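You operate a simulated robot arm through the tools that you are given. There is no shell and no other tool. Be economical: measure what you need, move in short steps, check, and stop when the job is done.

You are at the controls of a simulated two-armed robot. One attempt, no reset.

JOB
Press the key six three times. Put the blue wipe on the top of the test desk 1 away on the top of the cleaning bench. Take the white block from the top of the test desk 1 and put it on the bed of the key jig. Fetch the yellow weight and set it on top of the film stack on the top of the test desk 1. Fetch the yellow card from the top of the press 3 table and set it on the clear patch of press 3 table. Take the small green tray and put it on the shelf under the cleaning bench. Fetch the empty core and stand it on the top of the domes bench. Close the pin tester lid. Do these in any order. Set down upright: white block, yellow weight, empty core.
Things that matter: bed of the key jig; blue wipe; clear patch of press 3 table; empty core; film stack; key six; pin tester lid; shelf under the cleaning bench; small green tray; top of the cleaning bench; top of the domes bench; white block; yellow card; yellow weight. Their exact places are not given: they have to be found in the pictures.

It is judged by the outcome, as a careful person would: the job done as asked, and still so three seconds after it is handed in. It fails if anything else is knocked over, pushed out of place, dropped, spilled or broken. Lids that push on must go on centred and level and be pressed home; caps that screw on are set level and turned clockwise until they are tight.

ROBOT AND FRAMES
Two 7-joint arms with two-finger parallel grippers on one trunk, on a base that drives. Base frame: it is fixed to the floor where the robot stands at the start and does not move with it; the origin is under the middle of the robot, x ahead of it, y to its left, z up. Lengths are in m, angles in rad, forces in N, time in s.
The left shoulder is at the start at [0.05, 0.165, 1.13], the right one opposite. With the tool pointing down near the work surface each hand reaches from about 0.1 to 0.68 m from the robot's upright axis, wherever it stands, measured 20 degrees to its own side. Places, roughly: bed of the key jig (16x22 cm) [0.48, -0.38, 0.76]; blue wipe (6x5x3 cm) [0.9, 0.3, 0.8]; clear patch of press 3 table [-3.5, 0, 0.8]; empty core (4x4x8 cm) [-3.4, -0.1, 0.8]; film stack [1, -1, 0.75]; key six [0.5, 0, 0.8]; pin tester lid [2.6, -0.3, 0.9]; shelf under the cleaning bench [-3.2, 3.4, 0.2]; small green tray (17x12x4 cm) [-3.5, -1.1, 0.8]; top of the cleaning bench [-3.2, 3.4, 0.8]; top of the domes bench [-5.2, -3.4, 0.8]; white block [1, -0.5, 0.75]; yellow card [-3, -1, 0.75]; yellow weight (5x5x5 cm) [0.9, -1.2, 0.8]. Payload 3.91 kg a hand.
The TCP of each hand is the grasp point between the finger pads, 0.03 m short of the fingertips. In the tool frame z runs along the fingers and y along their closing line. The gripper opens to 0.11 m. The fingers are 0.02 m wide and 0.01 m thick; the gripper's body (0.048 by 0.112 m) begins 0.055 m behind the TCP.
Orientation is that of the tool frame in the base frame, as a unit quaternion [x, y, z, w]. With the fingers straight down and closing along the base's y, the tool's x points along the base's -x, its y along +y and its z along -z.

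CONTROLS
- The arms move only by the tool move_arm. It takes "left_motion", "right_motion" or both (then of equal length, played together; a hand with none holds still); each is text: rows parted by semicolons, each of 7 numbers parted by spaces: the gripper command, from -1 (shut) to 1 (fully open), values between in proportion, then the shift along the base's x, y, z in cm, then the turn, a rotation vector about the base's x, y, z in rad. In form: hand dx dy dz wx wy wz; .... A call has 1 to 10 rows; each row shifts and turns the commanded pose from where the row before left it. A row lasts 0.2 s, in which the tool goes at most 0.05 m and 0.15 rad; a call with a longer step from one row to the next is refused whole, and so is a gripper value outside its range. Where a pose cannot be reached the arm comes as near as it can. A force on the tool above 40 N (or 10 N above the force at the start of the call, whichever is more), or a blocked arm, ends the call early, and 0.2 s more pass. The fingers move at their own pace (about 0.045 m/s each) and stop on an object; they squeeze with about 44 N. The grip force told is the motor's: it shows also when the fingers shut on nothing. Time passes only in rows, and 0.2 s behind the last, so rows that do not move let the fingers close. The reply holds the time, the measured pose of the TCP, the force on the tool along the base axes, the opening and the grip force, in the units named above and with some noise, with the torque about the TCP (base axes, N m) and any sound that the robot's microphone picked up.
- Cameras (640 x 400 px; columns grow to the right, rows downward): "scene" is now at [0.1161, -0.0091, 1.303]; the picture's right is [-0.10, -0.99, 0.00], its down [-0.55, 0.06, -0.83] and it looks along [0.83, -0.08, -0.55] (base axes); focal length 295 px, centre (320, 200). "left" rides on the left gripper at [0.072, -0.017, -0.103] in its tool frame; the picture's right is [0.23, 0.97, 0.00], its down [-0.76, 0.18, -0.62] and it looks along [-0.61, 0.14, 0.78] (tool axes); focal length 222 px, centre (320, 200). "right" rides on the right gripper at [0.072, 0.017, -0.103] in its tool frame; the picture's right is [-0.23, 0.97, 0.00], its down [-0.76, -0.18, -0.62] and it looks along [-0.61, -0.14, 0.78] (tool axes); focal length 222 px, centre (320, 200).
- snapshot(camera): a new picture of that camera. It takes no simulated time.
- slide_trunk(by): slides the trunk up (or, below 0, down) by that many m; the arms and the scene camera ride with it, the base frame stays. It gives what a move gives, with no picture.
- drive_base(legs): drives the robot by 1 to 6 legs, each [ahead, left, turn to the left] in m, m and rad, along the robot's own axes; the way and the turn of a leg run together, so that a leg with both is an arc; at most 1.5 m and 3.142 rad a leg. The arms and the cameras ride along, it lands a little off, and it stops where it bumps. It gives what a move gives.
- aim_head(pan, tilt): turns the head with the scene camera to pan (to the left, within 1.396 rad either way) and tilt (down, from -0.506 to 1.204), counted from straight ahead of the robot. It gives what a move gives.
- probe_pixels(camera, pixels): there is no depth. For up to 12 entries [column, row, z] of the newest picture of that camera ("zoom" is the newest enlarged one), the place [x, y] in the base frame at which the ray of that pixel passes the height z, good to about 0.002 m. It takes no simulated time.
- close_up(camera, box): a new picture of the part [left, top, right, bottom] of that camera's present view, enlarged. It takes no simulated time.
- job_done(): hands the job in; it is judged then, once.

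Keep the steps short. Do not move on a guess: measure, check each grasp and each placing, and mend mistakes. In all there are 138 turns and 172 pictures (those below and enlarged ones count). Leave the grippers open and the arms clear of the work at the hand-in unless told otherwise, and finish with a single line.

The tools are called by a JSON object that holds its "method" and its "body". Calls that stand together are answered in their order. move_arm: Moves the arms, as the interface text tells. Its arguments: {"type":"object","properties":{"left_motion":{"type":"string"},"right_motion":{"type":"string"}},"required":[]} The other tools are called the same way: slide_trunk (by) slides the trunk up or down; drive_base (legs) drives the base; aim_head (pan, tilt) turns the head that bears the scene camera; snapshot (camera) takes a picture; probe_pixels (camera, pixels) gives the place at which the rays of pixels pass given heights; close_up (camera, box) takes an enlarged picture of a part of a camera's view; job_done () hands the job in.

At the start:

```text
t: 0.0
left_tcp_pos: [0.5154, 0.2151, 1.1163]
left_tcp_rot: [0.0, 1.0, 0.0, 0.001]
left_force: [0.0, 0.0, -0.3]
left_wrist_torque: [0.0, 0.0, -0.02]
left_finger_gap: 0.1099
left_finger_force: 0.0
right_tcp_pos: [0.4281, -0.2193, 1.1059]
right_tcp_rot: [0.0, 1.0, 0.0, -0.001]
right_force: [-0.3, 0.1, -0.8]
right_wrist_torque: [0.02, 0.04, 0.03]
right_finger_gap: 0.11
right_finger_force: 0.2
trunk travel left (down, up): [-0.35, 0.153]
robot x, y, heading: [-0.0014, -0.0024, -0.005]
head pan, tilt: [-0.101, 0.588]
```

scene: 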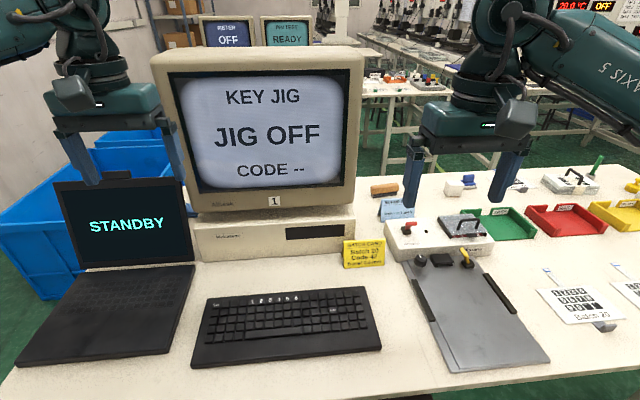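
right: 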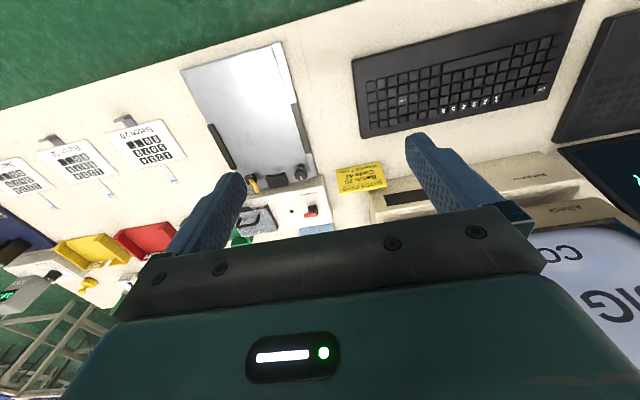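
left: 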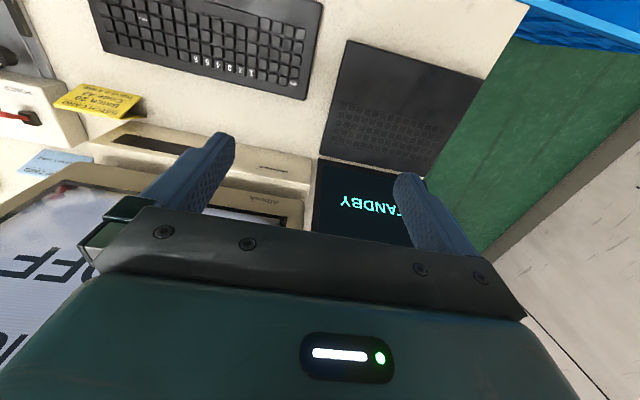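

The keyboard has white-labelled keys near (250-297, 299). I'll enlarge this and the right side of the desk.

{"method": "close_up", "body": {"camera": "scene", "box": [190, 270, 390, 370]}}

{"method": "close_up", "body": {"camera": "scene", "box": [360, 140, 640, 340]}}

```text
3.20 times, centred on (290, 320) of scene
```

zoom: 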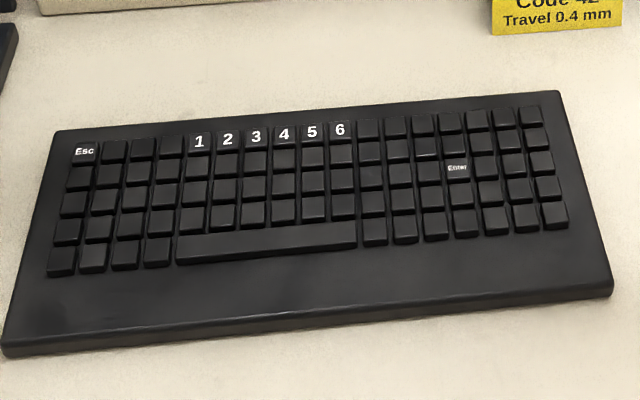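

```text
2.00 times, centred on (500, 240) of scene
```

zoom: 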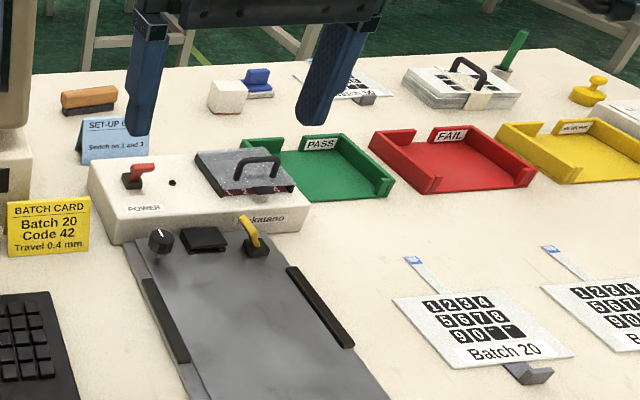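

I'll triangulate key six from the scene view (296,298), then the left and right hand views, each enlarged.

{"method": "close_up", "body": {"camera": "right", "box": [400, 70, 540, 150]}}

{"method": "close_up", "body": {"camera": "left", "box": [160, 20, 320, 120]}}

{"method": "probe_pixels", "body": {"camera": "scene", "pixels": [[296.25, 298.1, 0.75], [296.25, 298.1, 0.77], [296.25, 298.1, 0.78], [252.2, 302, 0.77]]}}

```text
4.57 times, centred on (470, 110) of right
```

zoom: 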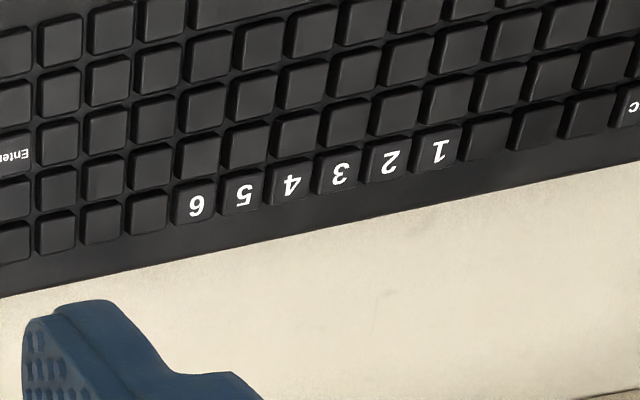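

```text
4.00 times, centred on (240, 70) of left
```

zoom: 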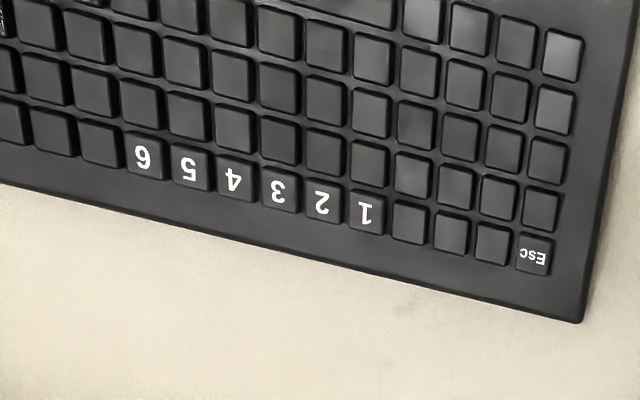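

```text
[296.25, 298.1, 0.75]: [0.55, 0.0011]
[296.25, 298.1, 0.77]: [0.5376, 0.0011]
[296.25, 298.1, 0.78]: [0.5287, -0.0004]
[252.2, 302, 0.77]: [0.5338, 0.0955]
```

Key six is at left px (196.3,59.3) and right px (443.1,110.9). I'll probe both at several heights.

{"method": "probe_pixels", "body": {"camera": "left", "pixels": [[196.25, 59.25, 0.75], [196.25, 59.25, 0.76], [196.25, 59.25, 0.77], [196.25, 59.25, 0.78]]}}

{"method": "probe_pixels", "body": {"camera": "right", "pixels": [[443.1, 110.9, 0.75], [443.1, 110.9, 0.76], [443.1, 110.9, 0.77], [443.1, 110.9, 0.78]]}}

{"method": "probe_pixels", "body": {"camera": "scene", "pixels": [[296.25, 298.1, 0.75], [296.25, 298.1, 0.76], [296.25, 298.1, 0.77], [296.25, 298.1, 0.78]]}}

```text
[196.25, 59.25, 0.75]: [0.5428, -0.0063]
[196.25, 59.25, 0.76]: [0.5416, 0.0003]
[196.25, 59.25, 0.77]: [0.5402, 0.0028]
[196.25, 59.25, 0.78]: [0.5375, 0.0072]
```

```text
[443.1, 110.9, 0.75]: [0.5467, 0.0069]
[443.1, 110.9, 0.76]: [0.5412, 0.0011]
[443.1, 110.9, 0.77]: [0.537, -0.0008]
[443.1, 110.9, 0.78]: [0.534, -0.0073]
```

```text
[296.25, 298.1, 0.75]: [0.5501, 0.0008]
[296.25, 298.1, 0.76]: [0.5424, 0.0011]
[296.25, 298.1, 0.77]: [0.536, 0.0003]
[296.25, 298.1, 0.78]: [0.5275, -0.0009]
```

Key six top is at about (0.540, 0.001, 0.763). I'll shut the right hand, tilt it so one finger corner leads (offset about (-0.001, +0.005, -0.033) from the TCP), and bring it above the key.

{"method": "move_arm", "body": {"right_motion": "-1 1.4 2.67 -3.2 0 -0.15 0; -1 1.4 2.67 -3.2 0 -0.15 0; -1 1.4 2.67 -3.2 0.15 0 0; -1 1.4 2.67 -3.2 0.15 0 0; -1 1.4 2.67 -3.2 0.15 0 0; -1 1.4 2.67 -3.2 0 0 0; -1 1.4 2.67 -3.2 0 0 0; -1 1.4 2.67 -3.2 0 0 0; -1 0 0 0 0 0 0; -1 0 0 0 0 0 0"}}

{"method": "snapshot", "body": {"camera": "scene"}}

{"method": "close_up", "body": {"camera": "right", "box": [200, 0, 440, 200]}}

```text
t: 2.2
left_tcp_pos: [0.5157, 0.2169, 1.116]
left_tcp_rot: [0.0, 1.0, 0.001, 0.001]
left_force: [-0.2, -0.3, -0.4]
left_wrist_torque: [0.03, 0.01, 0.02]
left_finger_gap: 0.11
left_finger_force: 0.2
right_tcp_pos: [0.5406, -0.0035, 0.8492]
right_tcp_rot: [0.034, 0.964, 0.22, 0.146]
right_force: [0.5, 0.7, 0.5]
right_wrist_torque: [0.01, 0.04, -0.01]
right_finger_gap: 0.0001
right_finger_force: 38.2
trunk travel left (down, up): [-0.35, 0.153]
robot x, y, heading: [-0.0016, 0.002, 0.003]
head pan, tilt: [-0.101, 0.588]
```

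```text
164 pictures are left
```

scene: 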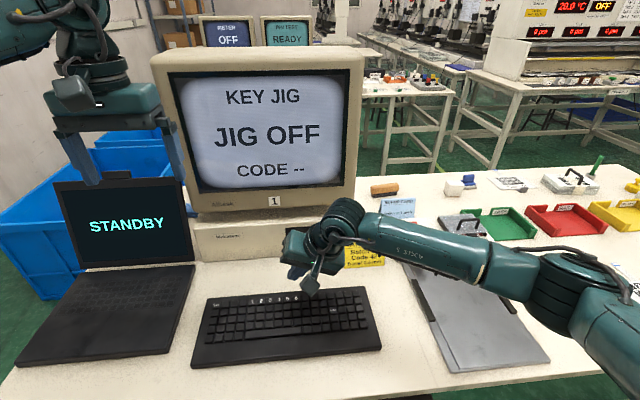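

```text
2.00 times, centred on (320, 100) of right
```

zoom: 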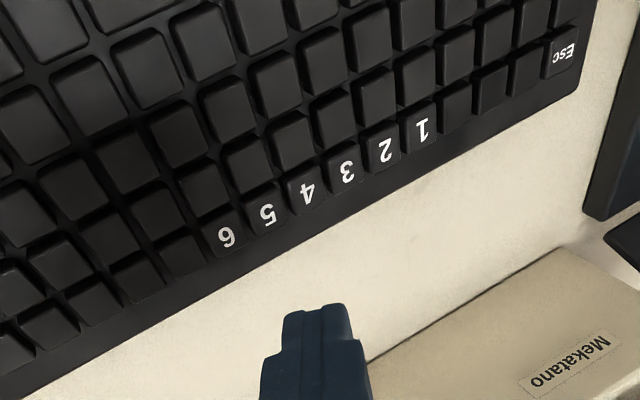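

I'll check key six (zoom 228,238) against the height 0.763, then lower.

{"method": "probe_pixels", "body": {"camera": "zoom", "pixels": [[228, 238, 0.763], [267, 213, 0.763], [185, 255, 0.763]]}}

{"method": "move_arm", "body": {"right_motion": "-1 0 -0.2 -2 0 0 0; -1 0 0 -1.8 0 0 0; -1 0 0 -0.5 0 0 0; -1 0 0 -0.5 0 0 0; -1 0 0 0 0 0 0"}}

{"method": "close_up", "body": {"camera": "right", "box": [200, 0, 440, 200]}}

```text
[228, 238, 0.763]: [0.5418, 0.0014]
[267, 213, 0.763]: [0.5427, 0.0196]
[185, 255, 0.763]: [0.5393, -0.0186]
```

```text
t: 3.4
left_tcp_pos: [0.5155, 0.2158, 1.1159]
left_tcp_rot: [0.0, 1.0, 0.0, 0.001]
left_force: [-0.2, 0.8, 0.1]
left_wrist_torque: [0.0, -0.02, -0.03]
left_finger_gap: 0.11
left_finger_force: 0.2
right_tcp_pos: [0.5406, -0.007, 0.8027]
right_tcp_rot: [0.033, 0.964, 0.221, 0.146]
right_force: [0.6, 0.5, 0.1]
right_wrist_torque: [-0.01, 0.0, 0.0]
right_finger_gap: 0.0
right_finger_force: 38.0
trunk travel left (down, up): [-0.35, 0.153]
robot x, y, heading: [0.0003, 0.0005, 0.0]
head pan, tilt: [-0.101, 0.588]
```

```text
2.00 times, centred on (320, 100) of right
```

zoom: 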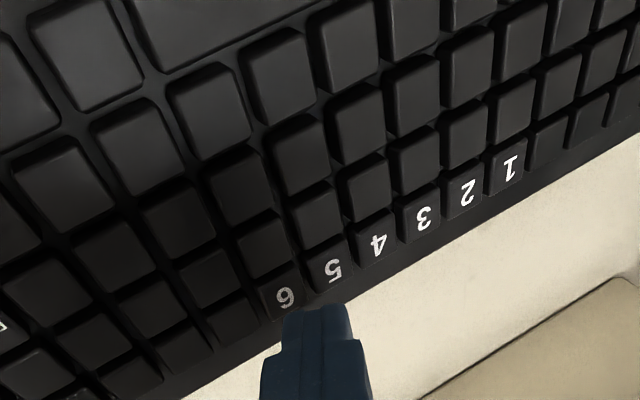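

The fingertip corner (zoom 290,315) is about to meet key six. I'll go down in 2 mm steps, watching the force.

{"method": "move_arm", "body": {"right_motion": "-1 0 0 -0.3 0 0 0; -1 0 0 -0.2 0 0 0; -1 0 0 -0.2 0 0 0; -1 0 0 0 0 0 0"}}

{"method": "close_up", "body": {"camera": "right", "box": [200, 0, 440, 200]}}

```text
t: 4.4
left_tcp_pos: [0.5161, 0.2163, 1.1152]
left_tcp_rot: [-0.001, 1.0, -0.001, 0.001]
left_force: [0.0, 0.1, 0.3]
left_wrist_torque: [-0.02, 0.01, 0.03]
left_finger_gap: 0.1097
left_finger_force: 0.0
right_tcp_pos: [0.5403, -0.0068, 0.7945]
right_tcp_rot: [0.034, 0.964, 0.22, 0.145]
right_force: [-0.6, 0.2, 0.7]
right_wrist_torque: [0.01, 0.02, 0.01]
right_finger_gap: 0.0
right_finger_force: 37.7
trunk travel left (down, up): [-0.35, 0.153]
robot x, y, heading: [-0.002, 0.0019, -0.001]
head pan, tilt: [-0.101, 0.588]
```

```text
2.00 times, centred on (320, 100) of right
```

zoom: 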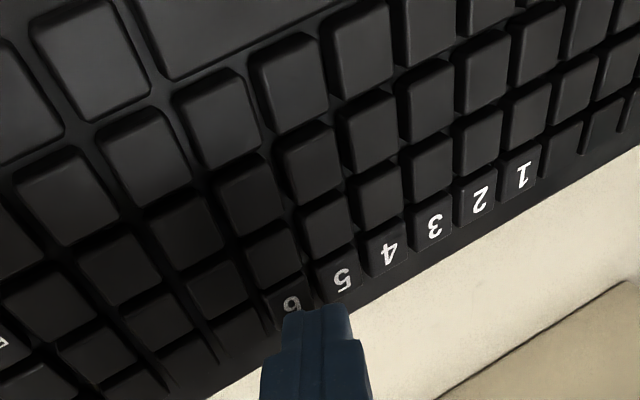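

It isn't touching yet, and it sits toward the far edge of the key. I'll shift 3 mm nearer and continue down.

{"method": "move_arm", "body": {"right_motion": "-1 -0.3 0 0 0 0 0; -1 0 0 -0.2 0 0 0; -1 0 0 -0.1 0 0 0; -1 0 0 0 0 0 0"}}

{"method": "close_up", "body": {"camera": "right", "box": [200, 0, 440, 200]}}

```text
t: 5.4
left_tcp_pos: [0.5149, 0.2161, 1.1149]
left_tcp_rot: [0.0, 1.0, 0.0, 0.001]
left_force: [-0.2, 0.1, 0.1]
left_wrist_torque: [0.0, -0.01, 0.0]
left_finger_gap: 0.11
left_finger_force: 0.1
right_tcp_pos: [0.5374, -0.0074, 0.7921]
right_tcp_rot: [0.034, 0.964, 0.22, 0.145]
right_force: [-0.5, -0.1, 1.4]
right_wrist_torque: [-0.02, 0.03, 0.01]
right_finger_gap: 0.0004
right_finger_force: 37.9
trunk travel left (down, up): [-0.35, 0.153]
robot x, y, heading: [0.0006, 0.003, -0.002]
head pan, tilt: [-0.101, 0.588]
heard: click
```

```text
2.00 times, centred on (320, 100) of right
```

zoom: 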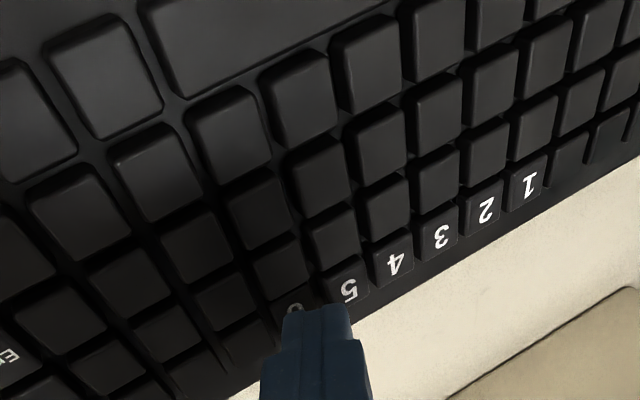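

I heard one click, with key six down. I'll raise, press a second time, and check for the click.

{"method": "move_arm", "body": {"right_motion": "-1 0 0 0.8 0 0 0; -1 0 0 0 0 0 0; -1 0 0 -0.5 0 0 0; -1 0 0 -0.2 0 0 0; -1 0 0 -0.1 0 0 0; -1 0 0 0 0 0 0"}}

```text
t: 6.8
left_tcp_pos: [0.5141, 0.2153, 1.1149]
left_tcp_rot: [0.0, 1.0, 0.0, 0.001]
left_force: [-0.1, 0.1, -0.3]
left_wrist_torque: [0.01, -0.01, 0.0]
left_finger_gap: 0.1101
left_finger_force: 0.2
right_tcp_pos: [0.5374, -0.0076, 0.792]
right_tcp_rot: [0.033, 0.964, 0.221, 0.146]
right_force: [-0.1, 0.1, 1.9]
right_wrist_torque: [-0.03, -0.02, -0.01]
right_finger_gap: 0.0002
right_finger_force: 37.5
trunk travel left (down, up): [-0.35, 0.153]
robot x, y, heading: [0.0014, -0.0015, 0.002]
head pan, tilt: [-0.101, 0.588]
heard: click
```

Second click. Now the third press, then lift clear.

{"method": "move_arm", "body": {"right_motion": "-1 0 0 0.8 0 0 0; -1 0 0 0 0 0 0; -1 0 0 -0.5 0 0 0; -1 0 0 -0.2 0 0 0; -1 0 0 -0.1 0 0 0; -1 0 0 0 0 0 0"}}

{"method": "move_arm", "body": {"right_motion": "-1 0 0 1 0 0 0; -1 0 0 3 0 0 0; -1 0 -3 3 -0.15 0 0; -1 -1 -3 3 -0.15 0 0; 0 -1 -3 3 -0.15 0 0; 0 -1 -3 3 0 0.15 0; 1 -1 -3 3 0 0.15 0; 1 -2 -3 3 0 0 0; 1 -3 -3 2 0 0 0; 1 -3 0 0 0 0 0"}}

{"method": "snapshot", "body": {"camera": "scene"}}

```text
t: 8.2
left_tcp_pos: [0.5149, 0.2168, 1.1158]
left_tcp_rot: [0.0, 1.0, -0.001, 0.001]
left_force: [-0.4, -0.3, -1.1]
left_wrist_torque: [0.0, 0.01, -0.01]
left_finger_gap: 0.1098
left_finger_force: 0.1
right_tcp_pos: [0.5363, -0.0077, 0.7919]
right_tcp_rot: [0.034, 0.964, 0.22, 0.146]
right_force: [0.4, 0.6, 1.8]
right_wrist_torque: [0.0, -0.01, 0.02]
right_finger_gap: 0.0001
right_finger_force: 38.0
trunk travel left (down, up): [-0.35, 0.153]
robot x, y, heading: [0.0018, 0.0018, -0.005]
head pan, tilt: [-0.101, 0.588]
heard: click
```

```text
t: 10.4
left_tcp_pos: [0.5138, 0.2166, 1.1159]
left_tcp_rot: [0.0, 1.0, 0.0, 0.001]
left_force: [0.0, 0.3, -0.4]
left_wrist_torque: [0.0, 0.0, 0.01]
left_finger_gap: 0.1101
left_finger_force: 0.1
right_tcp_pos: [0.4154, -0.2185, 1.033]
right_tcp_rot: [0.0, 1.0, 0.0, -0.001]
right_force: [0.1, -0.5, -0.3]
right_wrist_torque: [0.01, -0.02, 0.02]
right_finger_gap: 0.1099
right_finger_force: 0.0
trunk travel left (down, up): [-0.35, 0.153]
robot x, y, heading: [-0.0039, 0.0032, -0.004]
head pan, tilt: [-0.101, 0.588]
```

```text
159 pictures are left
```

scene: 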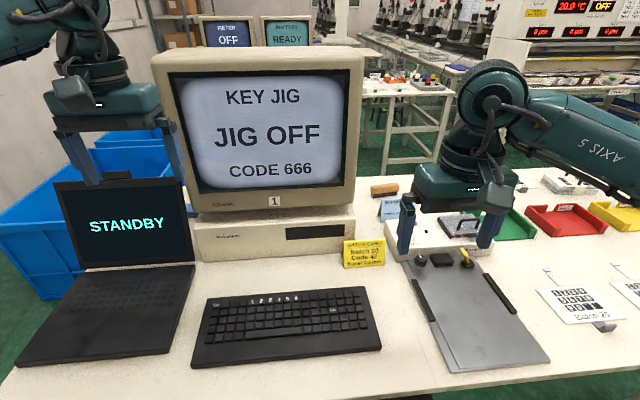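

Screen reads CODE 666, so the key presses are done. Now I'll survey for the objects, starting with enlarged views of the desk.

{"method": "aim_head", "body": {"pan": -0.75, "tilt": 0.45}}

{"method": "snapshot", "body": {"camera": "scene"}}

{"method": "close_up", "body": {"camera": "scene", "box": [200, 140, 400, 260]}}

{"method": "close_up", "body": {"camera": "scene", "box": [400, 140, 640, 290]}}

```text
t: 11.4
left_tcp_pos: [0.514, 0.2164, 1.115]
left_tcp_rot: [0.0, 1.0, 0.001, 0.001]
left_force: [-0.2, -0.3, -0.2]
left_wrist_torque: [-0.04, 0.0, 0.0]
left_finger_gap: 0.11
left_finger_force: 0.1
right_tcp_pos: [0.4169, -0.2179, 1.0318]
right_tcp_rot: [0.0, 1.0, 0.0, 0.0]
right_force: [-1.1, 0.0, 0.0]
right_wrist_torque: [0.02, -0.01, 0.0]
right_finger_gap: 0.1097
right_finger_force: 0.0
trunk travel left (down, up): [-0.35, 0.153]
robot x, y, heading: [-0.0007, 0.0001, -0.001]
head pan, tilt: [-0.75, 0.45]
```

```text
158 pictures are left
```

scene: 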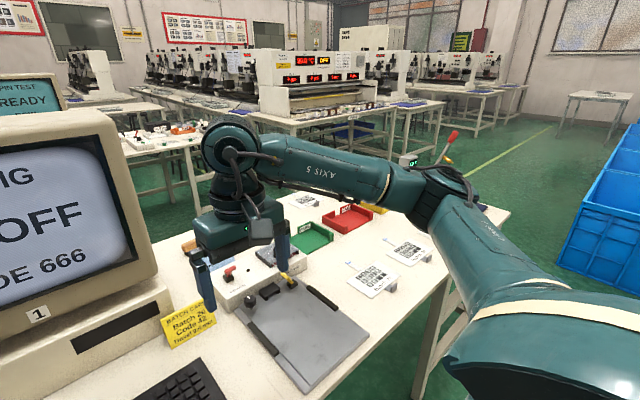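

```text
3.20 times, centred on (300, 200) of scene
```

zoom: 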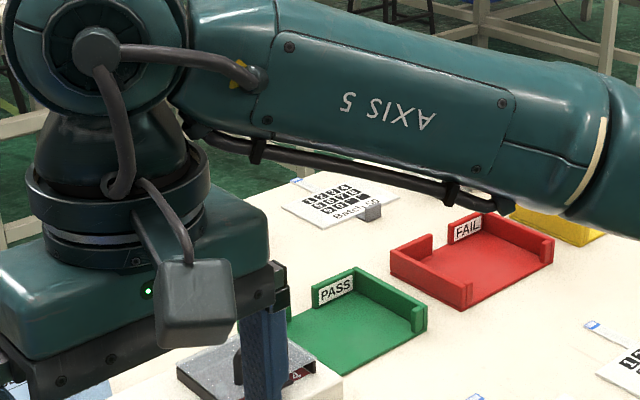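

```text
2.67 times, centred on (520, 215) of scene
```

zoom: 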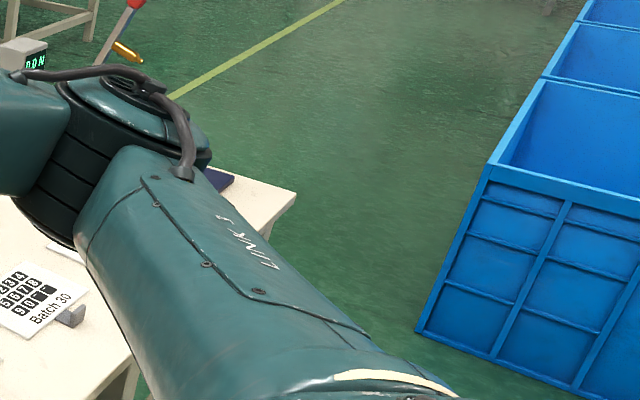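

The arm hides part of the desk. I'll aim the head between and enlarge.

{"method": "aim_head", "body": {"pan": -0.4, "tilt": 0.35}}

{"method": "move_arm", "body": {"right_motion": "1 -3 -2 0 0 0 0; 1 -3 -2 0 0 0 0; 1 -3 -2 0 0 0 0; 1 -3 -2 0 0 0 0; 1 -3 -2 0 0 0 0; 1 -2 -2 0 0 0 0", "left_motion": "1 -4 2 0 0 0 0; 1 -4 2 0 0 0 0; 1 -4 2 0 0 0 0; 1 -4 2 0 0 0 0; 1 -4 2 0 0 0 0; 1 -4 2 0 0 0 0"}}

{"method": "snapshot", "body": {"camera": "scene"}}

{"method": "close_up", "body": {"camera": "scene", "box": [200, 120, 420, 258]}}

```text
t: 12.3
left_tcp_pos: [0.515, 0.2174, 1.1162]
left_tcp_rot: [-0.001, 1.0, 0.0, 0.001]
left_force: [-0.4, 0.1, 0.2]
left_wrist_torque: [0.03, 0.01, 0.0]
left_finger_gap: 0.1101
left_finger_force: 0.1
right_tcp_pos: [0.416, -0.217, 1.0315]
right_tcp_rot: [0.0, 1.0, 0.0, 0.0]
right_force: [0.0, -0.1, -0.3]
right_wrist_torque: [0.01, -0.03, 0.01]
right_finger_gap: 0.1099
right_finger_force: 0.1
trunk travel left (down, up): [-0.35, 0.153]
robot x, y, heading: [0.0024, 0.0002, 0.001]
head pan, tilt: [-0.4, 0.351]
```

```text
t: 13.7
left_tcp_pos: [0.2726, 0.337, 1.116]
left_tcp_rot: [0.0, 1.0, -0.001, 0.001]
left_force: [-0.4, -0.9, 0.0]
left_wrist_torque: [-0.03, -0.02, 0.01]
left_finger_gap: 0.1099
left_finger_force: 0.1
right_tcp_pos: [0.2456, -0.3378, 1.0338]
right_tcp_rot: [-0.001, 1.0, 0.001, 0.001]
right_force: [-0.1, 0.5, -0.1]
right_wrist_torque: [-0.01, -0.03, 0.02]
right_finger_gap: 0.1101
right_finger_force: 0.0
trunk travel left (down, up): [-0.35, 0.153]
robot x, y, heading: [-0.0013, -0.0006, -0.001]
head pan, tilt: [-0.4, 0.351]
```

```text
155 pictures are left
```

scene: 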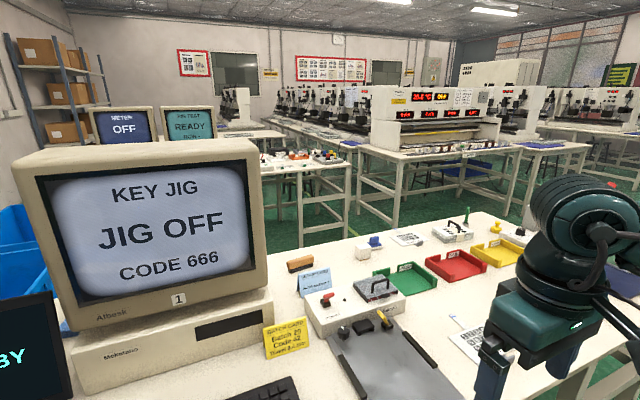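

```text
2.90 times, centred on (310, 189) of scene
```

zoom: 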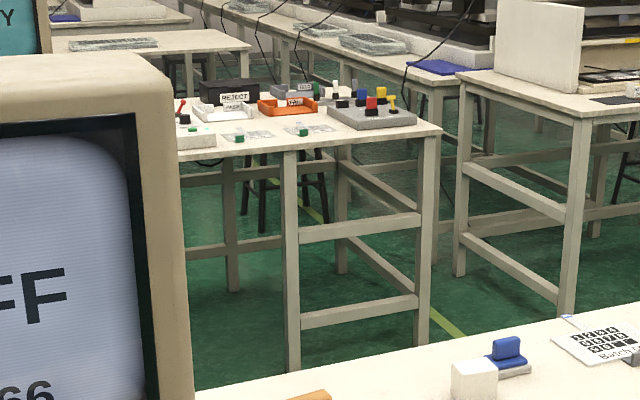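

{"method": "close_up", "body": {"camera": "scene", "box": [280, 200, 420, 290]}}

{"method": "close_up", "body": {"camera": "scene", "box": [400, 190, 540, 280]}}

{"method": "probe_pixels", "body": {"camera": "scene", "pixels": [[362, 258, 0.75], [376, 246, 0.75], [300, 268, 0.75], [455, 237, 0.75], [495, 230, 0.75], [408, 240, 0.75], [475, 212, 0.74], [420, 374, 0.74]]}}

```text
4.44 times, centred on (350, 245) of scene
```

zoom: 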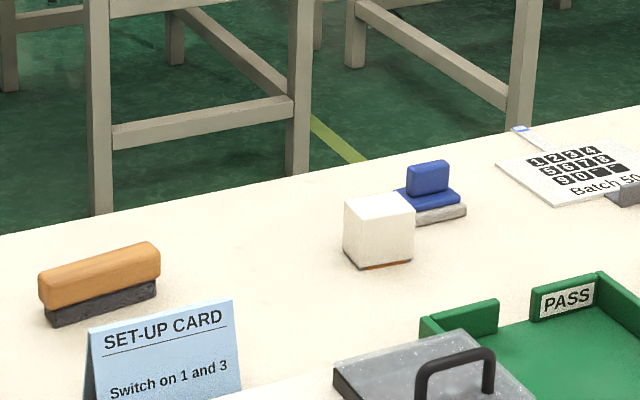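

```text
4.44 times, centred on (470, 235) of scene
```

zoom: 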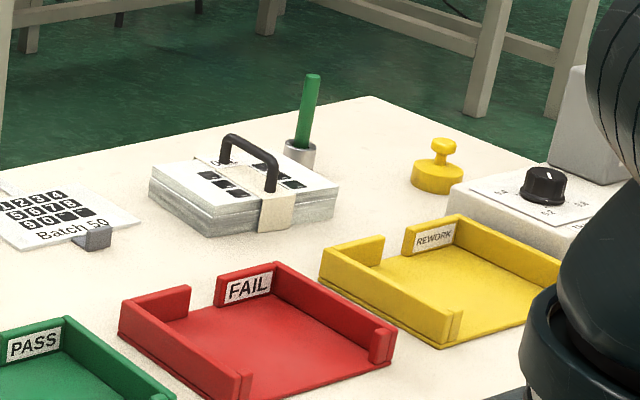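

```text
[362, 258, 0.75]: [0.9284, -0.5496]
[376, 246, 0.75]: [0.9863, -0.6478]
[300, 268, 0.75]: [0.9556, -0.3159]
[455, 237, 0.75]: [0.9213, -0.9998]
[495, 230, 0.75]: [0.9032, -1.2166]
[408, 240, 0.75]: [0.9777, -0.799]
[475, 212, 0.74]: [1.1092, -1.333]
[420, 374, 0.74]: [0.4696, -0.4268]
```

The white block is at about (0.93,-0.55), the film stack at (0.92,-1.0) and the yellow weight at (0.90,-1.22), all out of reach from here. I'll look right to plan a route around the desk.

{"method": "aim_head", "body": {"pan": -1.0, "tilt": 0.35}}

{"method": "snapshot", "body": {"camera": "scene"}}

{"method": "probe_pixels", "body": {"camera": "scene", "pixels": [[420, 300, 0.0], [520, 280, 0.0]]}}

```text
t: 14.7
left_tcp_pos: [0.2741, 0.3357, 1.1155]
left_tcp_rot: [-0.001, 1.0, 0.0, 0.0]
left_force: [-0.9, -0.1, -0.2]
left_wrist_torque: [0.04, 0.0, 0.0]
left_finger_gap: 0.1101
left_finger_force: 0.2
right_tcp_pos: [0.2477, -0.3378, 1.0342]
right_tcp_rot: [0.001, 1.0, 0.0, 0.0]
right_force: [-0.2, -0.1, -0.8]
right_wrist_torque: [0.0, 0.01, 0.0]
right_finger_gap: 0.1099
right_finger_force: 0.1
trunk travel left (down, up): [-0.35, 0.153]
robot x, y, heading: [-0.0007, 0.0016, 0.003]
head pan, tilt: [-1.0, 0.351]
```

```text
151 pictures are left
```

scene: 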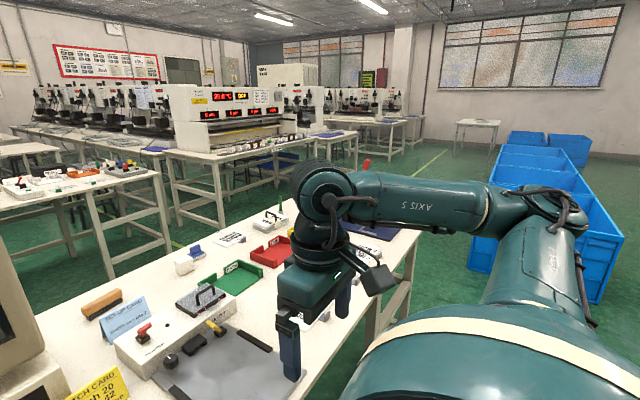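

```text
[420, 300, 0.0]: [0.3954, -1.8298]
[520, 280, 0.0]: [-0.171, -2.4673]
```

{"method": "probe_pixels", "body": {"camera": "scene", "pixels": [[468, 271, 0.0], [598, 303, 0.0], [418, 229, 0.74], [366, 313, 0.74], [283, 200, 0.74], [500, 240, 0.0], [160, 172, 0.74], [10, 200, 0.74], [500, 125, 0.74]]}}

{"method": "drive_base", "body": {"legs": [[-0.1, -0.9, 0]]}}

{"method": "aim_head", "body": {"pan": -0.2, "tilt": 0.4}}

{"method": "snapshot", "body": {"camera": "scene"}}

```text
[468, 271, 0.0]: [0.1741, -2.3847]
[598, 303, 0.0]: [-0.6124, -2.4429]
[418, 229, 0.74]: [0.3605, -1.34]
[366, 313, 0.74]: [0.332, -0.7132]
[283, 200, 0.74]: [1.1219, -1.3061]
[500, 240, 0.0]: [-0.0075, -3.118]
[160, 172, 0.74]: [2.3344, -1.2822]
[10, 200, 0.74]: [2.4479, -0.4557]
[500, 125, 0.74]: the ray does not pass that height
```

```text
t: 19.4
left_tcp_pos: [0.1729, -0.5694, 1.1148]
left_tcp_rot: [-0.001, 1.0, 0.001, 0.001]
left_force: [0.7, 0.3, -0.5]
left_wrist_torque: [-0.03, 0.0, 0.03]
left_finger_gap: 0.1099
left_finger_force: 0.1
right_tcp_pos: [0.145, -1.2445, 1.0331]
right_tcp_rot: [0.001, 1.0, 0.0, 0.001]
right_force: [-0.2, 0.2, 0.0]
right_wrist_torque: [0.0, -0.01, -0.02]
right_finger_gap: 0.11
right_finger_force: 0.1
trunk travel left (down, up): [-0.35, 0.153]
robot x, y, heading: [-0.0997, -0.9057, -0.005]
head pan, tilt: [-1.0, 0.351]
```

```text
t: 20.6
left_tcp_pos: [0.1745, -0.5693, 1.116]
left_tcp_rot: [0.0, 1.0, 0.0, 0.001]
left_force: [0.1, -0.5, 0.1]
left_wrist_torque: [0.0, 0.01, 0.0]
left_finger_gap: 0.11
left_finger_force: 0.1
right_tcp_pos: [0.1454, -1.2441, 1.0335]
right_tcp_rot: [0.001, 1.0, 0.0, 0.0]
right_force: [0.1, 0.0, -0.9]
right_wrist_torque: [0.02, 0.02, 0.0]
right_finger_gap: 0.1101
right_finger_force: 0.1
trunk travel left (down, up): [-0.35, 0.153]
robot x, y, heading: [-0.1029, -0.9038, -0.002]
head pan, tilt: [-0.201, 0.4]
```

```text
150 pictures are left
```

scene: 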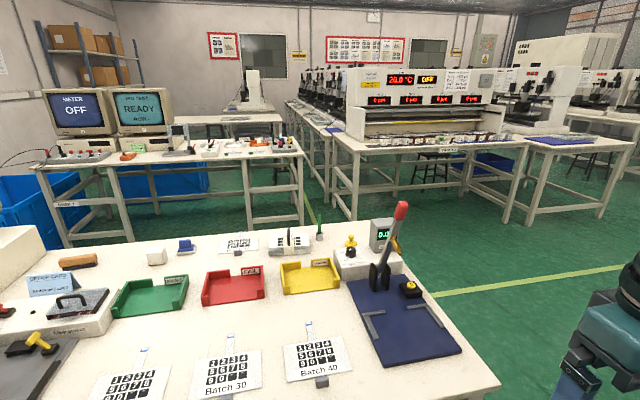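

{"method": "close_up", "body": {"camera": "scene", "box": [260, 200, 460, 325]}}

{"method": "close_up", "body": {"camera": "scene", "box": [20, 80, 320, 268]}}

{"method": "probe_pixels", "body": {"camera": "scene", "pixels": [[500, 388, 0.74], [395, 235, 0.74], [303, 228, 0.0], [303, 150, 0.74], [68, 248, 0.0]]}}

```text
3.20 times, centred on (360, 262) of scene
```

zoom: 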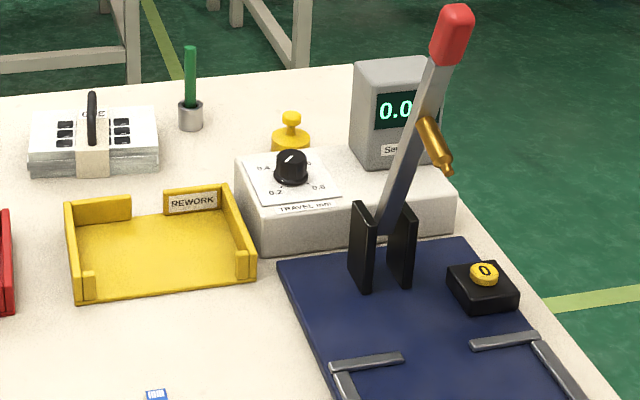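

```text
2.13 times, centred on (170, 174) of scene
```

zoom: 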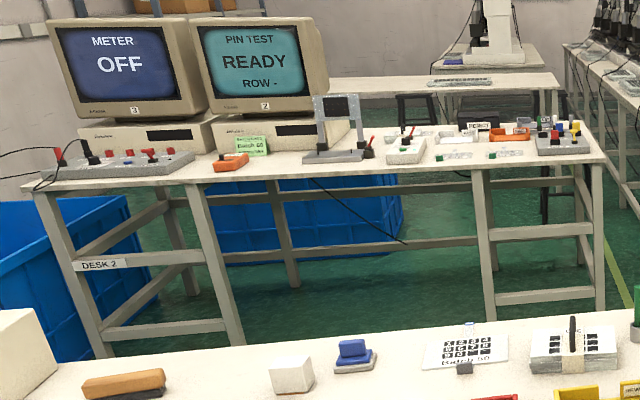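

```text
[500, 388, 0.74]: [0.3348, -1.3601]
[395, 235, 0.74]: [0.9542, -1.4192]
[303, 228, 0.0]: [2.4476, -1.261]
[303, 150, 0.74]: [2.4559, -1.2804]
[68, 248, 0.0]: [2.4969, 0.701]
```

Desk 1 spans x 0.33–1.12 and ends near y=-1.42. Desk 2's near edge is x≈2.45, and the pin tester with its raised lid is on it. I'll drive around the right end into the aisle.

{"method": "drive_base", "body": {"legs": [[0, -1.0, 0], [1.4, 0, 0], [0.5, 0, 0], [0, 0, 1.57]]}}

{"method": "aim_head", "body": {"pan": 0, "tilt": 0.4}}

{"method": "snapshot", "body": {"camera": "scene"}}

```text
t: 38.7
left_tcp_pos: [1.4674, -1.641, 1.117]
left_tcp_rot: [-0.704, 0.71, 0.001, 0.001]
left_force: [0.4, 0.1, 0.0]
left_wrist_torque: [-0.02, 0.01, -0.02]
left_finger_gap: 0.1102
left_finger_force: 0.1
right_tcp_pos: [2.1419, -1.6756, 1.0333]
right_tcp_rot: [-0.704, 0.71, -0.001, -0.001]
right_force: [0.4, 0.4, 0.7]
right_wrist_torque: [-0.04, -0.01, -0.02]
right_finger_gap: 0.1102
right_finger_force: 0.0
trunk travel left (down, up): [-0.35, 0.153]
robot x, y, heading: [1.8029, -1.9184, 1.564]
head pan, tilt: [-0.201, 0.4]
```

```text
t: 39.5
left_tcp_pos: [1.4681, -1.6409, 1.1154]
left_tcp_rot: [-0.705, 0.709, 0.0, 0.001]
left_force: [0.1, -0.4, 0.0]
left_wrist_torque: [0.03, -0.02, 0.02]
left_finger_gap: 0.1101
left_finger_force: 0.0
right_tcp_pos: [2.1426, -1.6735, 1.034]
right_tcp_rot: [-0.704, 0.71, -0.001, 0.0]
right_force: [-0.4, -0.3, 0.0]
right_wrist_torque: [0.0, -0.01, -0.01]
right_finger_gap: 0.11
right_finger_force: 0.1
trunk travel left (down, up): [-0.35, 0.153]
robot x, y, heading: [1.8056, -1.919, 1.563]
head pan, tilt: [0.0, 0.4]
```

```text
147 pictures are left
```

scene: 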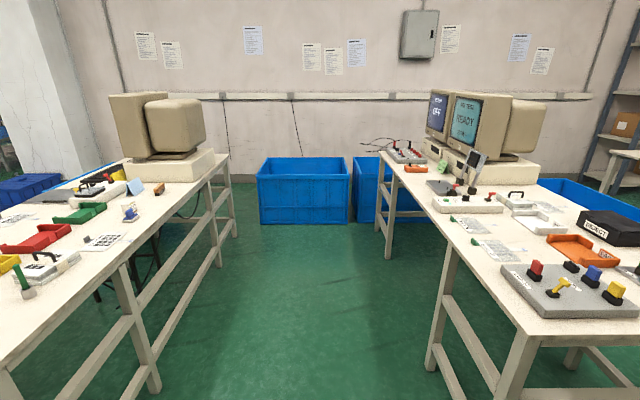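

Now ahead 1.4 m and turn right to face desk 2.

{"method": "drive_base", "body": {"legs": [[1.4, 0, 0], [0, 0, -1.57]]}}

{"method": "snapshot", "body": {"camera": "scene"}}

```text
t: 50.2
left_tcp_pos: [2.0793, -0.1884, 1.115]
left_tcp_rot: [-0.002, 1.0, -0.001, 0.001]
left_force: [0.3, -0.1, -0.1]
left_wrist_torque: [0.0, -0.02, 0.0]
left_finger_gap: 0.11
left_finger_force: 0.0
right_tcp_pos: [2.0547, -0.863, 1.0331]
right_tcp_rot: [-0.002, 1.0, -0.001, 0.001]
right_force: [1.0, 0.2, 0.2]
right_wrist_torque: [-0.02, 0.03, 0.02]
right_finger_gap: 0.1102
right_finger_force: 0.1
trunk travel left (down, up): [-0.35, 0.153]
robot x, y, heading: [1.8059, -0.525, 0.007]
head pan, tilt: [0.0, 0.4]
```

```text
146 pictures are left
```

scene: 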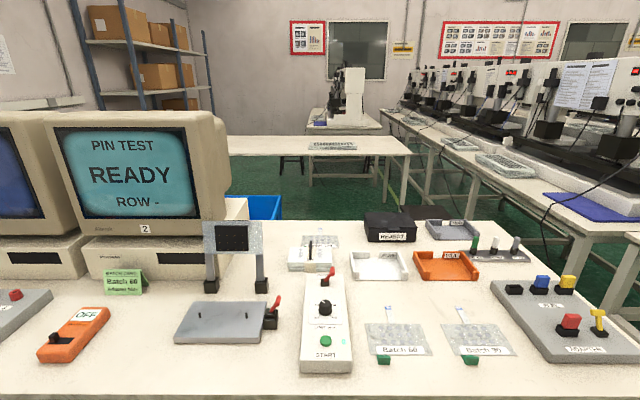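

{"method": "close_up", "body": {"camera": "scene", "box": [165, 210, 325, 350]}}

{"method": "probe_pixels", "body": {"camera": "scene", "pixels": [[176, 338, 0.755], [260, 341, 0.755], [190, 304, 0.76], [263, 304, 0.76], [212, 290, 0.77], [261, 290, 0.77], [270, 325, 0.77], [233, 250, 0.9], [320, 396, 0.74]]}}

```text
2.86 times, centred on (245, 280) of scene
```

zoom: 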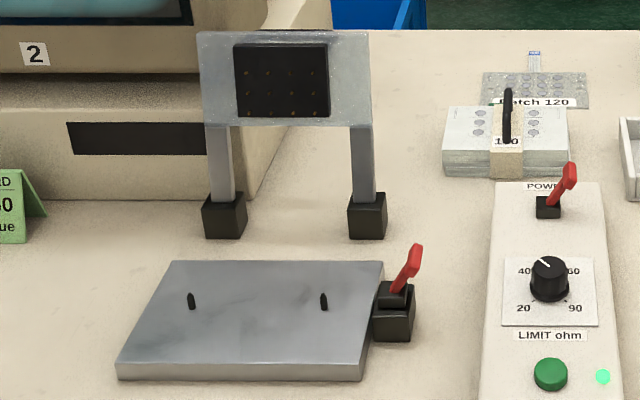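

```text
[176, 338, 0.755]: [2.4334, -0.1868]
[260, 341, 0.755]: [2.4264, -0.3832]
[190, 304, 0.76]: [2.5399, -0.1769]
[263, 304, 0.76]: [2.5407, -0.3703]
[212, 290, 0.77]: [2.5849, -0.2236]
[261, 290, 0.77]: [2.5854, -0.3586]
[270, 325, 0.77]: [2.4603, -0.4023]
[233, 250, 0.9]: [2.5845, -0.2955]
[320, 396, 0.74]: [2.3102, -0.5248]
```

The lid is a plate on two arms hinged at black blocks near (2.585, -0.22/-0.36). I'll take the left hand's view for a second bearing on the plate.

{"method": "snapshot", "body": {"camera": "left"}}

{"method": "probe_pixels", "body": {"camera": "zoom", "pixels": [[199, 33, 0.9], [199, 33, 0.93], [199, 33, 0.96], [369, 33, 0.9], [369, 33, 0.93], [369, 33, 0.96], [369, 125, 0.84], [369, 125, 0.88], [200, 125, 0.84], [200, 125, 0.88]]}}

```text
144 pictures are left
```

left: 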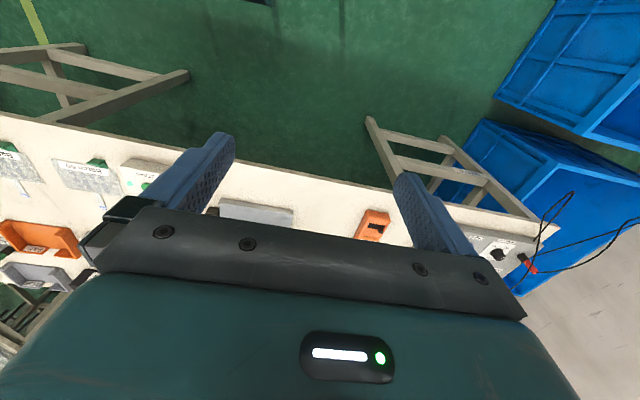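

```text
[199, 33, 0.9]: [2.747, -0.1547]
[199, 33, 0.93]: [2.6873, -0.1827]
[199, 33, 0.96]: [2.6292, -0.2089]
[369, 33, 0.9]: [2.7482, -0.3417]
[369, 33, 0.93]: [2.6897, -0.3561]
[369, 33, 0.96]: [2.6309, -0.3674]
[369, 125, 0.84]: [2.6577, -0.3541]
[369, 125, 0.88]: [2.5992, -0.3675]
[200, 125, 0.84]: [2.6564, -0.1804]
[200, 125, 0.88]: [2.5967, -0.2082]
```

I'll lower the trunk 0.2 m to get a second viewing height for triangulation.

{"method": "slide_trunk", "body": {"by": -0.2}}

{"method": "close_up", "body": {"camera": "scene", "box": [145, 130, 345, 270]}}

```text
t: 52.4
left_tcp_pos: [2.0785, -0.1889, 0.9158]
left_tcp_rot: [-0.002, 1.0, 0.0, 0.001]
left_force: [-0.7, 0.0, -0.3]
left_wrist_torque: [-0.01, 0.0, 0.02]
left_finger_gap: 0.1097
left_finger_force: 0.1
right_tcp_pos: [2.054, -0.8616, 0.8336]
right_tcp_rot: [-0.002, 1.0, 0.0, 0.0]
right_force: [0.1, 0.2, 0.2]
right_wrist_torque: [-0.02, 0.01, -0.05]
right_finger_gap: 0.1102
right_finger_force: 0.1
trunk travel left (down, up): [-0.15, 0.353]
robot x, y, heading: [1.8048, -0.5267, 0.0]
head pan, tilt: [0.0, 0.4]
```

```text
2.86 times, centred on (245, 200) of scene
```

zoom: 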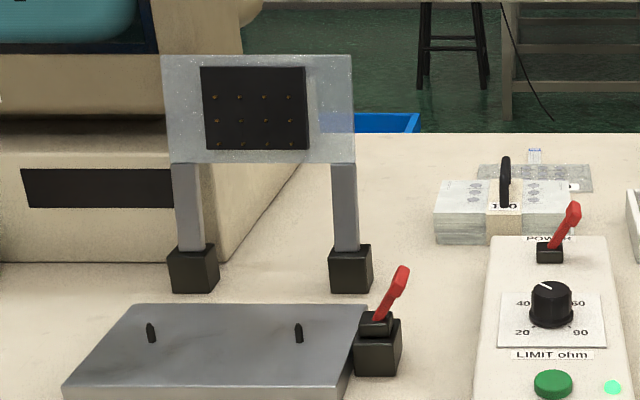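

{"method": "probe_pixels", "body": {"camera": "zoom", "pixels": [[162, 55, 0.93], [162, 55, 0.96], [353, 55, 0.9], [353, 55, 0.93], [353, 55, 0.96], [355, 162, 0.84], [355, 162, 0.88], [167, 162, 0.84], [350, 293, 0.74], [196, 293, 0.74], [67, 388, 0.765], [366, 306, 0.765]]}}

{"method": "probe_pixels", "body": {"camera": "zoom", "pixels": [[345, 388, 0.765], [298, 328, 0.775], [150, 328, 0.775], [345, 165, 0.84], [345, 165, 0.86], [350, 247, 0.77], [190, 247, 0.77], [340, 400, 0.74]]}}

```text
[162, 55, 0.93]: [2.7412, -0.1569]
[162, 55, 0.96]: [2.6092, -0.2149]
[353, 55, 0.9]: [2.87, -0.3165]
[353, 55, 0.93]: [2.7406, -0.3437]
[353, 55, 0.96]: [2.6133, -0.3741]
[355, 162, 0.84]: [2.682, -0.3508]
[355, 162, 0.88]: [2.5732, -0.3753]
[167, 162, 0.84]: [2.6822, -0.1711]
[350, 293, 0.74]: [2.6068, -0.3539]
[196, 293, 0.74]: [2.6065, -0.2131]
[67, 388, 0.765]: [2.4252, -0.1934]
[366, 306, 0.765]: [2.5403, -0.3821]
```

```text
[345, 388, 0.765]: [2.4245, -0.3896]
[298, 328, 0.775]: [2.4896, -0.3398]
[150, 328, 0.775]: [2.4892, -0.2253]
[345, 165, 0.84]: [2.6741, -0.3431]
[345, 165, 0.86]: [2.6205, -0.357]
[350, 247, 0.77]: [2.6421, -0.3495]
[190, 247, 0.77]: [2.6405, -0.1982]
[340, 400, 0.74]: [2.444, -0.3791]
```

The lid top edge triangulates to about (2.645, z 0.952), the hinge to about (2.62, 0.77), and the plate to y -0.20..-0.36. I'll raise the trunk, drive closer, and look down at the clearance to the desk edge.

{"method": "slide_trunk", "body": {"by": 0.2}}

{"method": "drive_base", "body": {"legs": [[0.16, 0.1, 0]]}}

{"method": "aim_head", "body": {"pan": 0.2, "tilt": 1.0}}

{"method": "snapshot", "body": {"camera": "scene"}}

```text
t: 54.6
left_tcp_pos: [2.0803, -0.1881, 1.1148]
left_tcp_rot: [-0.002, 1.0, 0.0, 0.001]
left_force: [-0.1, -0.5, 0.6]
left_wrist_torque: [-0.01, -0.02, -0.02]
left_finger_gap: 0.1102
left_finger_force: 0.0
right_tcp_pos: [2.0545, -0.8626, 1.0343]
right_tcp_rot: [-0.002, 1.0, 0.0, 0.0]
right_force: [-0.2, 0.3, 0.4]
right_wrist_torque: [0.01, -0.02, 0.03]
right_finger_gap: 0.1102
right_finger_force: 0.1
trunk travel left (down, up): [-0.35, 0.153]
robot x, y, heading: [1.8068, -0.5257, 0.005]
head pan, tilt: [0.0, 0.4]
```

```text
t: 56.1
left_tcp_pos: [2.2377, -0.0891, 1.1146]
left_tcp_rot: [-0.002, 1.0, 0.0, 0.0]
left_force: [-0.5, 0.3, -1.1]
left_wrist_torque: [0.0, 0.01, -0.01]
left_finger_gap: 0.1101
left_finger_force: 0.0
right_tcp_pos: [2.2144, -0.7639, 1.0323]
right_tcp_rot: [-0.002, 1.0, 0.0, 0.0]
right_force: [0.3, -0.3, 0.8]
right_wrist_torque: [-0.04, 0.01, -0.02]
right_finger_gap: 0.1097
right_finger_force: 0.0
trunk travel left (down, up): [-0.35, 0.153]
robot x, y, heading: [1.965, -0.4327, 0.004]
head pan, tilt: [0.0, 0.4]
```

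```text
t: 57.1
left_tcp_pos: [2.2384, -0.0876, 1.1154]
left_tcp_rot: [-0.002, 1.0, 0.0, 0.001]
left_force: [-0.2, 0.5, 0.4]
left_wrist_torque: [0.02, -0.01, 0.03]
left_finger_gap: 0.1099
left_finger_force: 0.0
right_tcp_pos: [2.214, -0.7624, 1.0343]
right_tcp_rot: [-0.002, 1.0, 0.0, 0.0]
right_force: [0.4, -0.4, 0.3]
right_wrist_torque: [0.0, 0.0, 0.0]
right_finger_gap: 0.1098
right_finger_force: 0.0
trunk travel left (down, up): [-0.35, 0.153]
robot x, y, heading: [1.965, -0.4279, 0.01]
head pan, tilt: [0.201, 1.0]
```

```text
142 pictures are left
```

scene: 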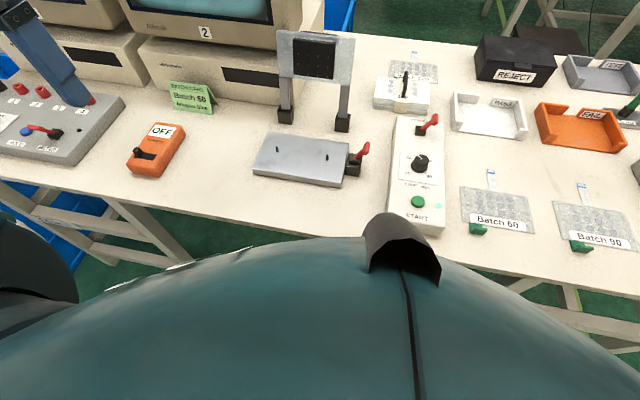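

{"method": "probe_pixels", "body": {"camera": "scene", "pixels": [[300, 236, 0.74], [200, 218, 0.74], [300, 245, 0.7], [285, 120, 0.77], [342, 128, 0.77], [278, 31, 0.952], [354, 36, 0.952]]}}

{"method": "snapshot", "body": {"camera": "left"}}

```text
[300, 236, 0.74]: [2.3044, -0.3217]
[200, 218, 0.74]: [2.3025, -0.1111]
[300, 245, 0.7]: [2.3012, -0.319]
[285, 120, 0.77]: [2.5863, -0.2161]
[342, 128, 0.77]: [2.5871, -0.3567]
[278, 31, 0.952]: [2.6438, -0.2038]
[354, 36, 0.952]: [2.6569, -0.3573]
```

```text
141 pictures are left
```

left: 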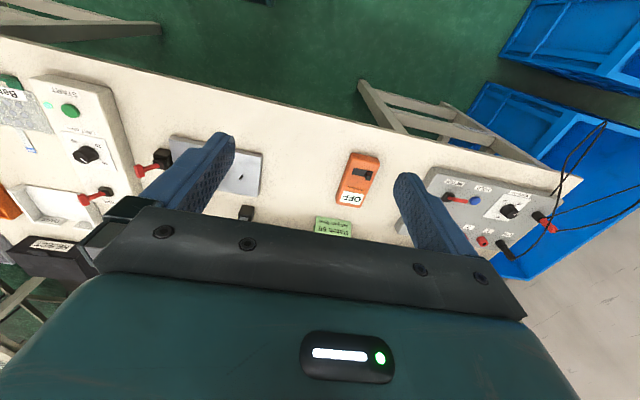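

The top edge is confirmed at x≈2.65, y -0.204..-0.357, z 0.952. I'll turn the right hand 90° (camera side to -y), half open, and bring it near so it can straddle the plate's top edge at y≈-0.335.

{"method": "move_arm", "body": {"right_motion": "0.1 2 3 1 0 0 0.15; 0.1 2 3 1 0 0 0.15; 0.1 2 3 1 0 0 0.15; 0.1 2 3 1 0 0 0.15; 0.1 2 3 1 0 0 0.15; 0.1 2 3 0 0 0 0.15; 0.1 2 3 0 0 0 0.15; 0.1 2 3 0 0 0 0.15; 0.1 2 3 0 0 0 0.15; 0.1 2 3 0 0 0 0.15"}}

{"method": "move_arm", "body": {"right_motion": "0.1 1 3 0 0 0 0.07; 0.1 1 3 0 0 -0.13 0; 0.1 1 3 0 0 -0.13 0; 0.1 1 1 0 0 -0.13 0; 0.1 1 1 0 0 -0.13 0; 0.1 0 0 0 0 0 0"}}

{"method": "snapshot", "body": {"camera": "scene"}}

{"method": "snapshot", "body": {"camera": "right"}}

```text
t: 59.3
left_tcp_pos: [2.2371, -0.0886, 1.1152]
left_tcp_rot: [-0.003, 1.0, 0.0, 0.0]
left_force: [0.3, 0.1, -0.1]
left_wrist_torque: [-0.01, 0.0, 0.02]
left_finger_gap: 0.1101
left_finger_force: 0.0
right_tcp_pos: [2.3166, -0.4812, 1.0768]
right_tcp_rot: [-0.679, 0.734, -0.002, 0.001]
right_force: [0.6, 0.1, -0.4]
right_wrist_torque: [0.0, 0.02, -0.02]
right_finger_gap: 0.0605
right_finger_force: 0.1
right hand out of reach, approached as far as the arm can: row 9, 10
trunk travel left (down, up): [-0.35, 0.153]
robot x, y, heading: [1.964, -0.4258, 0.004]
head pan, tilt: [0.201, 1.0]
```

```text
t: 60.7
left_tcp_pos: [2.2379, -0.089, 1.1147]
left_tcp_rot: [-0.002, 1.0, 0.0, 0.0]
left_force: [0.6, 0.4, -0.5]
left_wrist_torque: [-0.02, 0.0, 0.0]
left_finger_gap: 0.1101
left_finger_force: 0.1
right_tcp_pos: [2.3399, -0.382, 1.0841]
right_tcp_rot: [0.683, -0.683, 0.183, -0.182]
right_force: [0.5, -0.6, 0.2]
right_wrist_torque: [-0.01, 0.01, 0.02]
right_finger_gap: 0.0606
right_finger_force: 0.0
right hand out of reach, approached as far as the arm can: row 1
trunk travel left (down, up): [-0.35, 0.153]
robot x, y, heading: [1.9668, -0.4259, 0.002]
head pan, tilt: [0.201, 1.0]
```

```text
140 pictures are left
```

scene: 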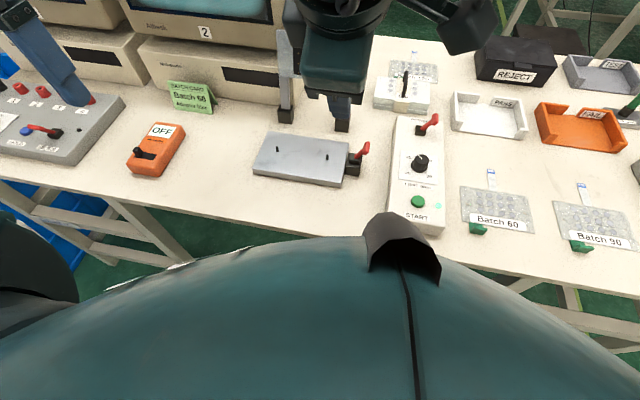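

```text
139 pictures are left
```

right: 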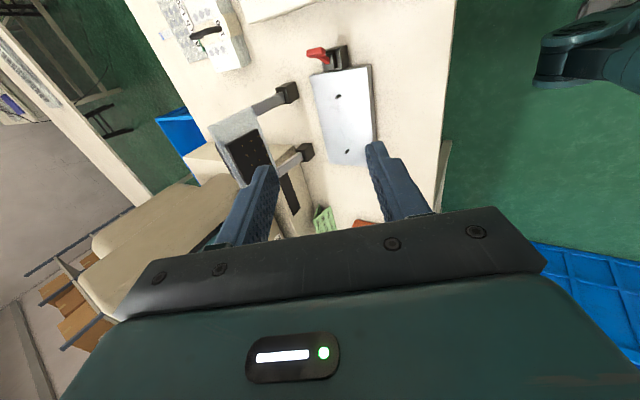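

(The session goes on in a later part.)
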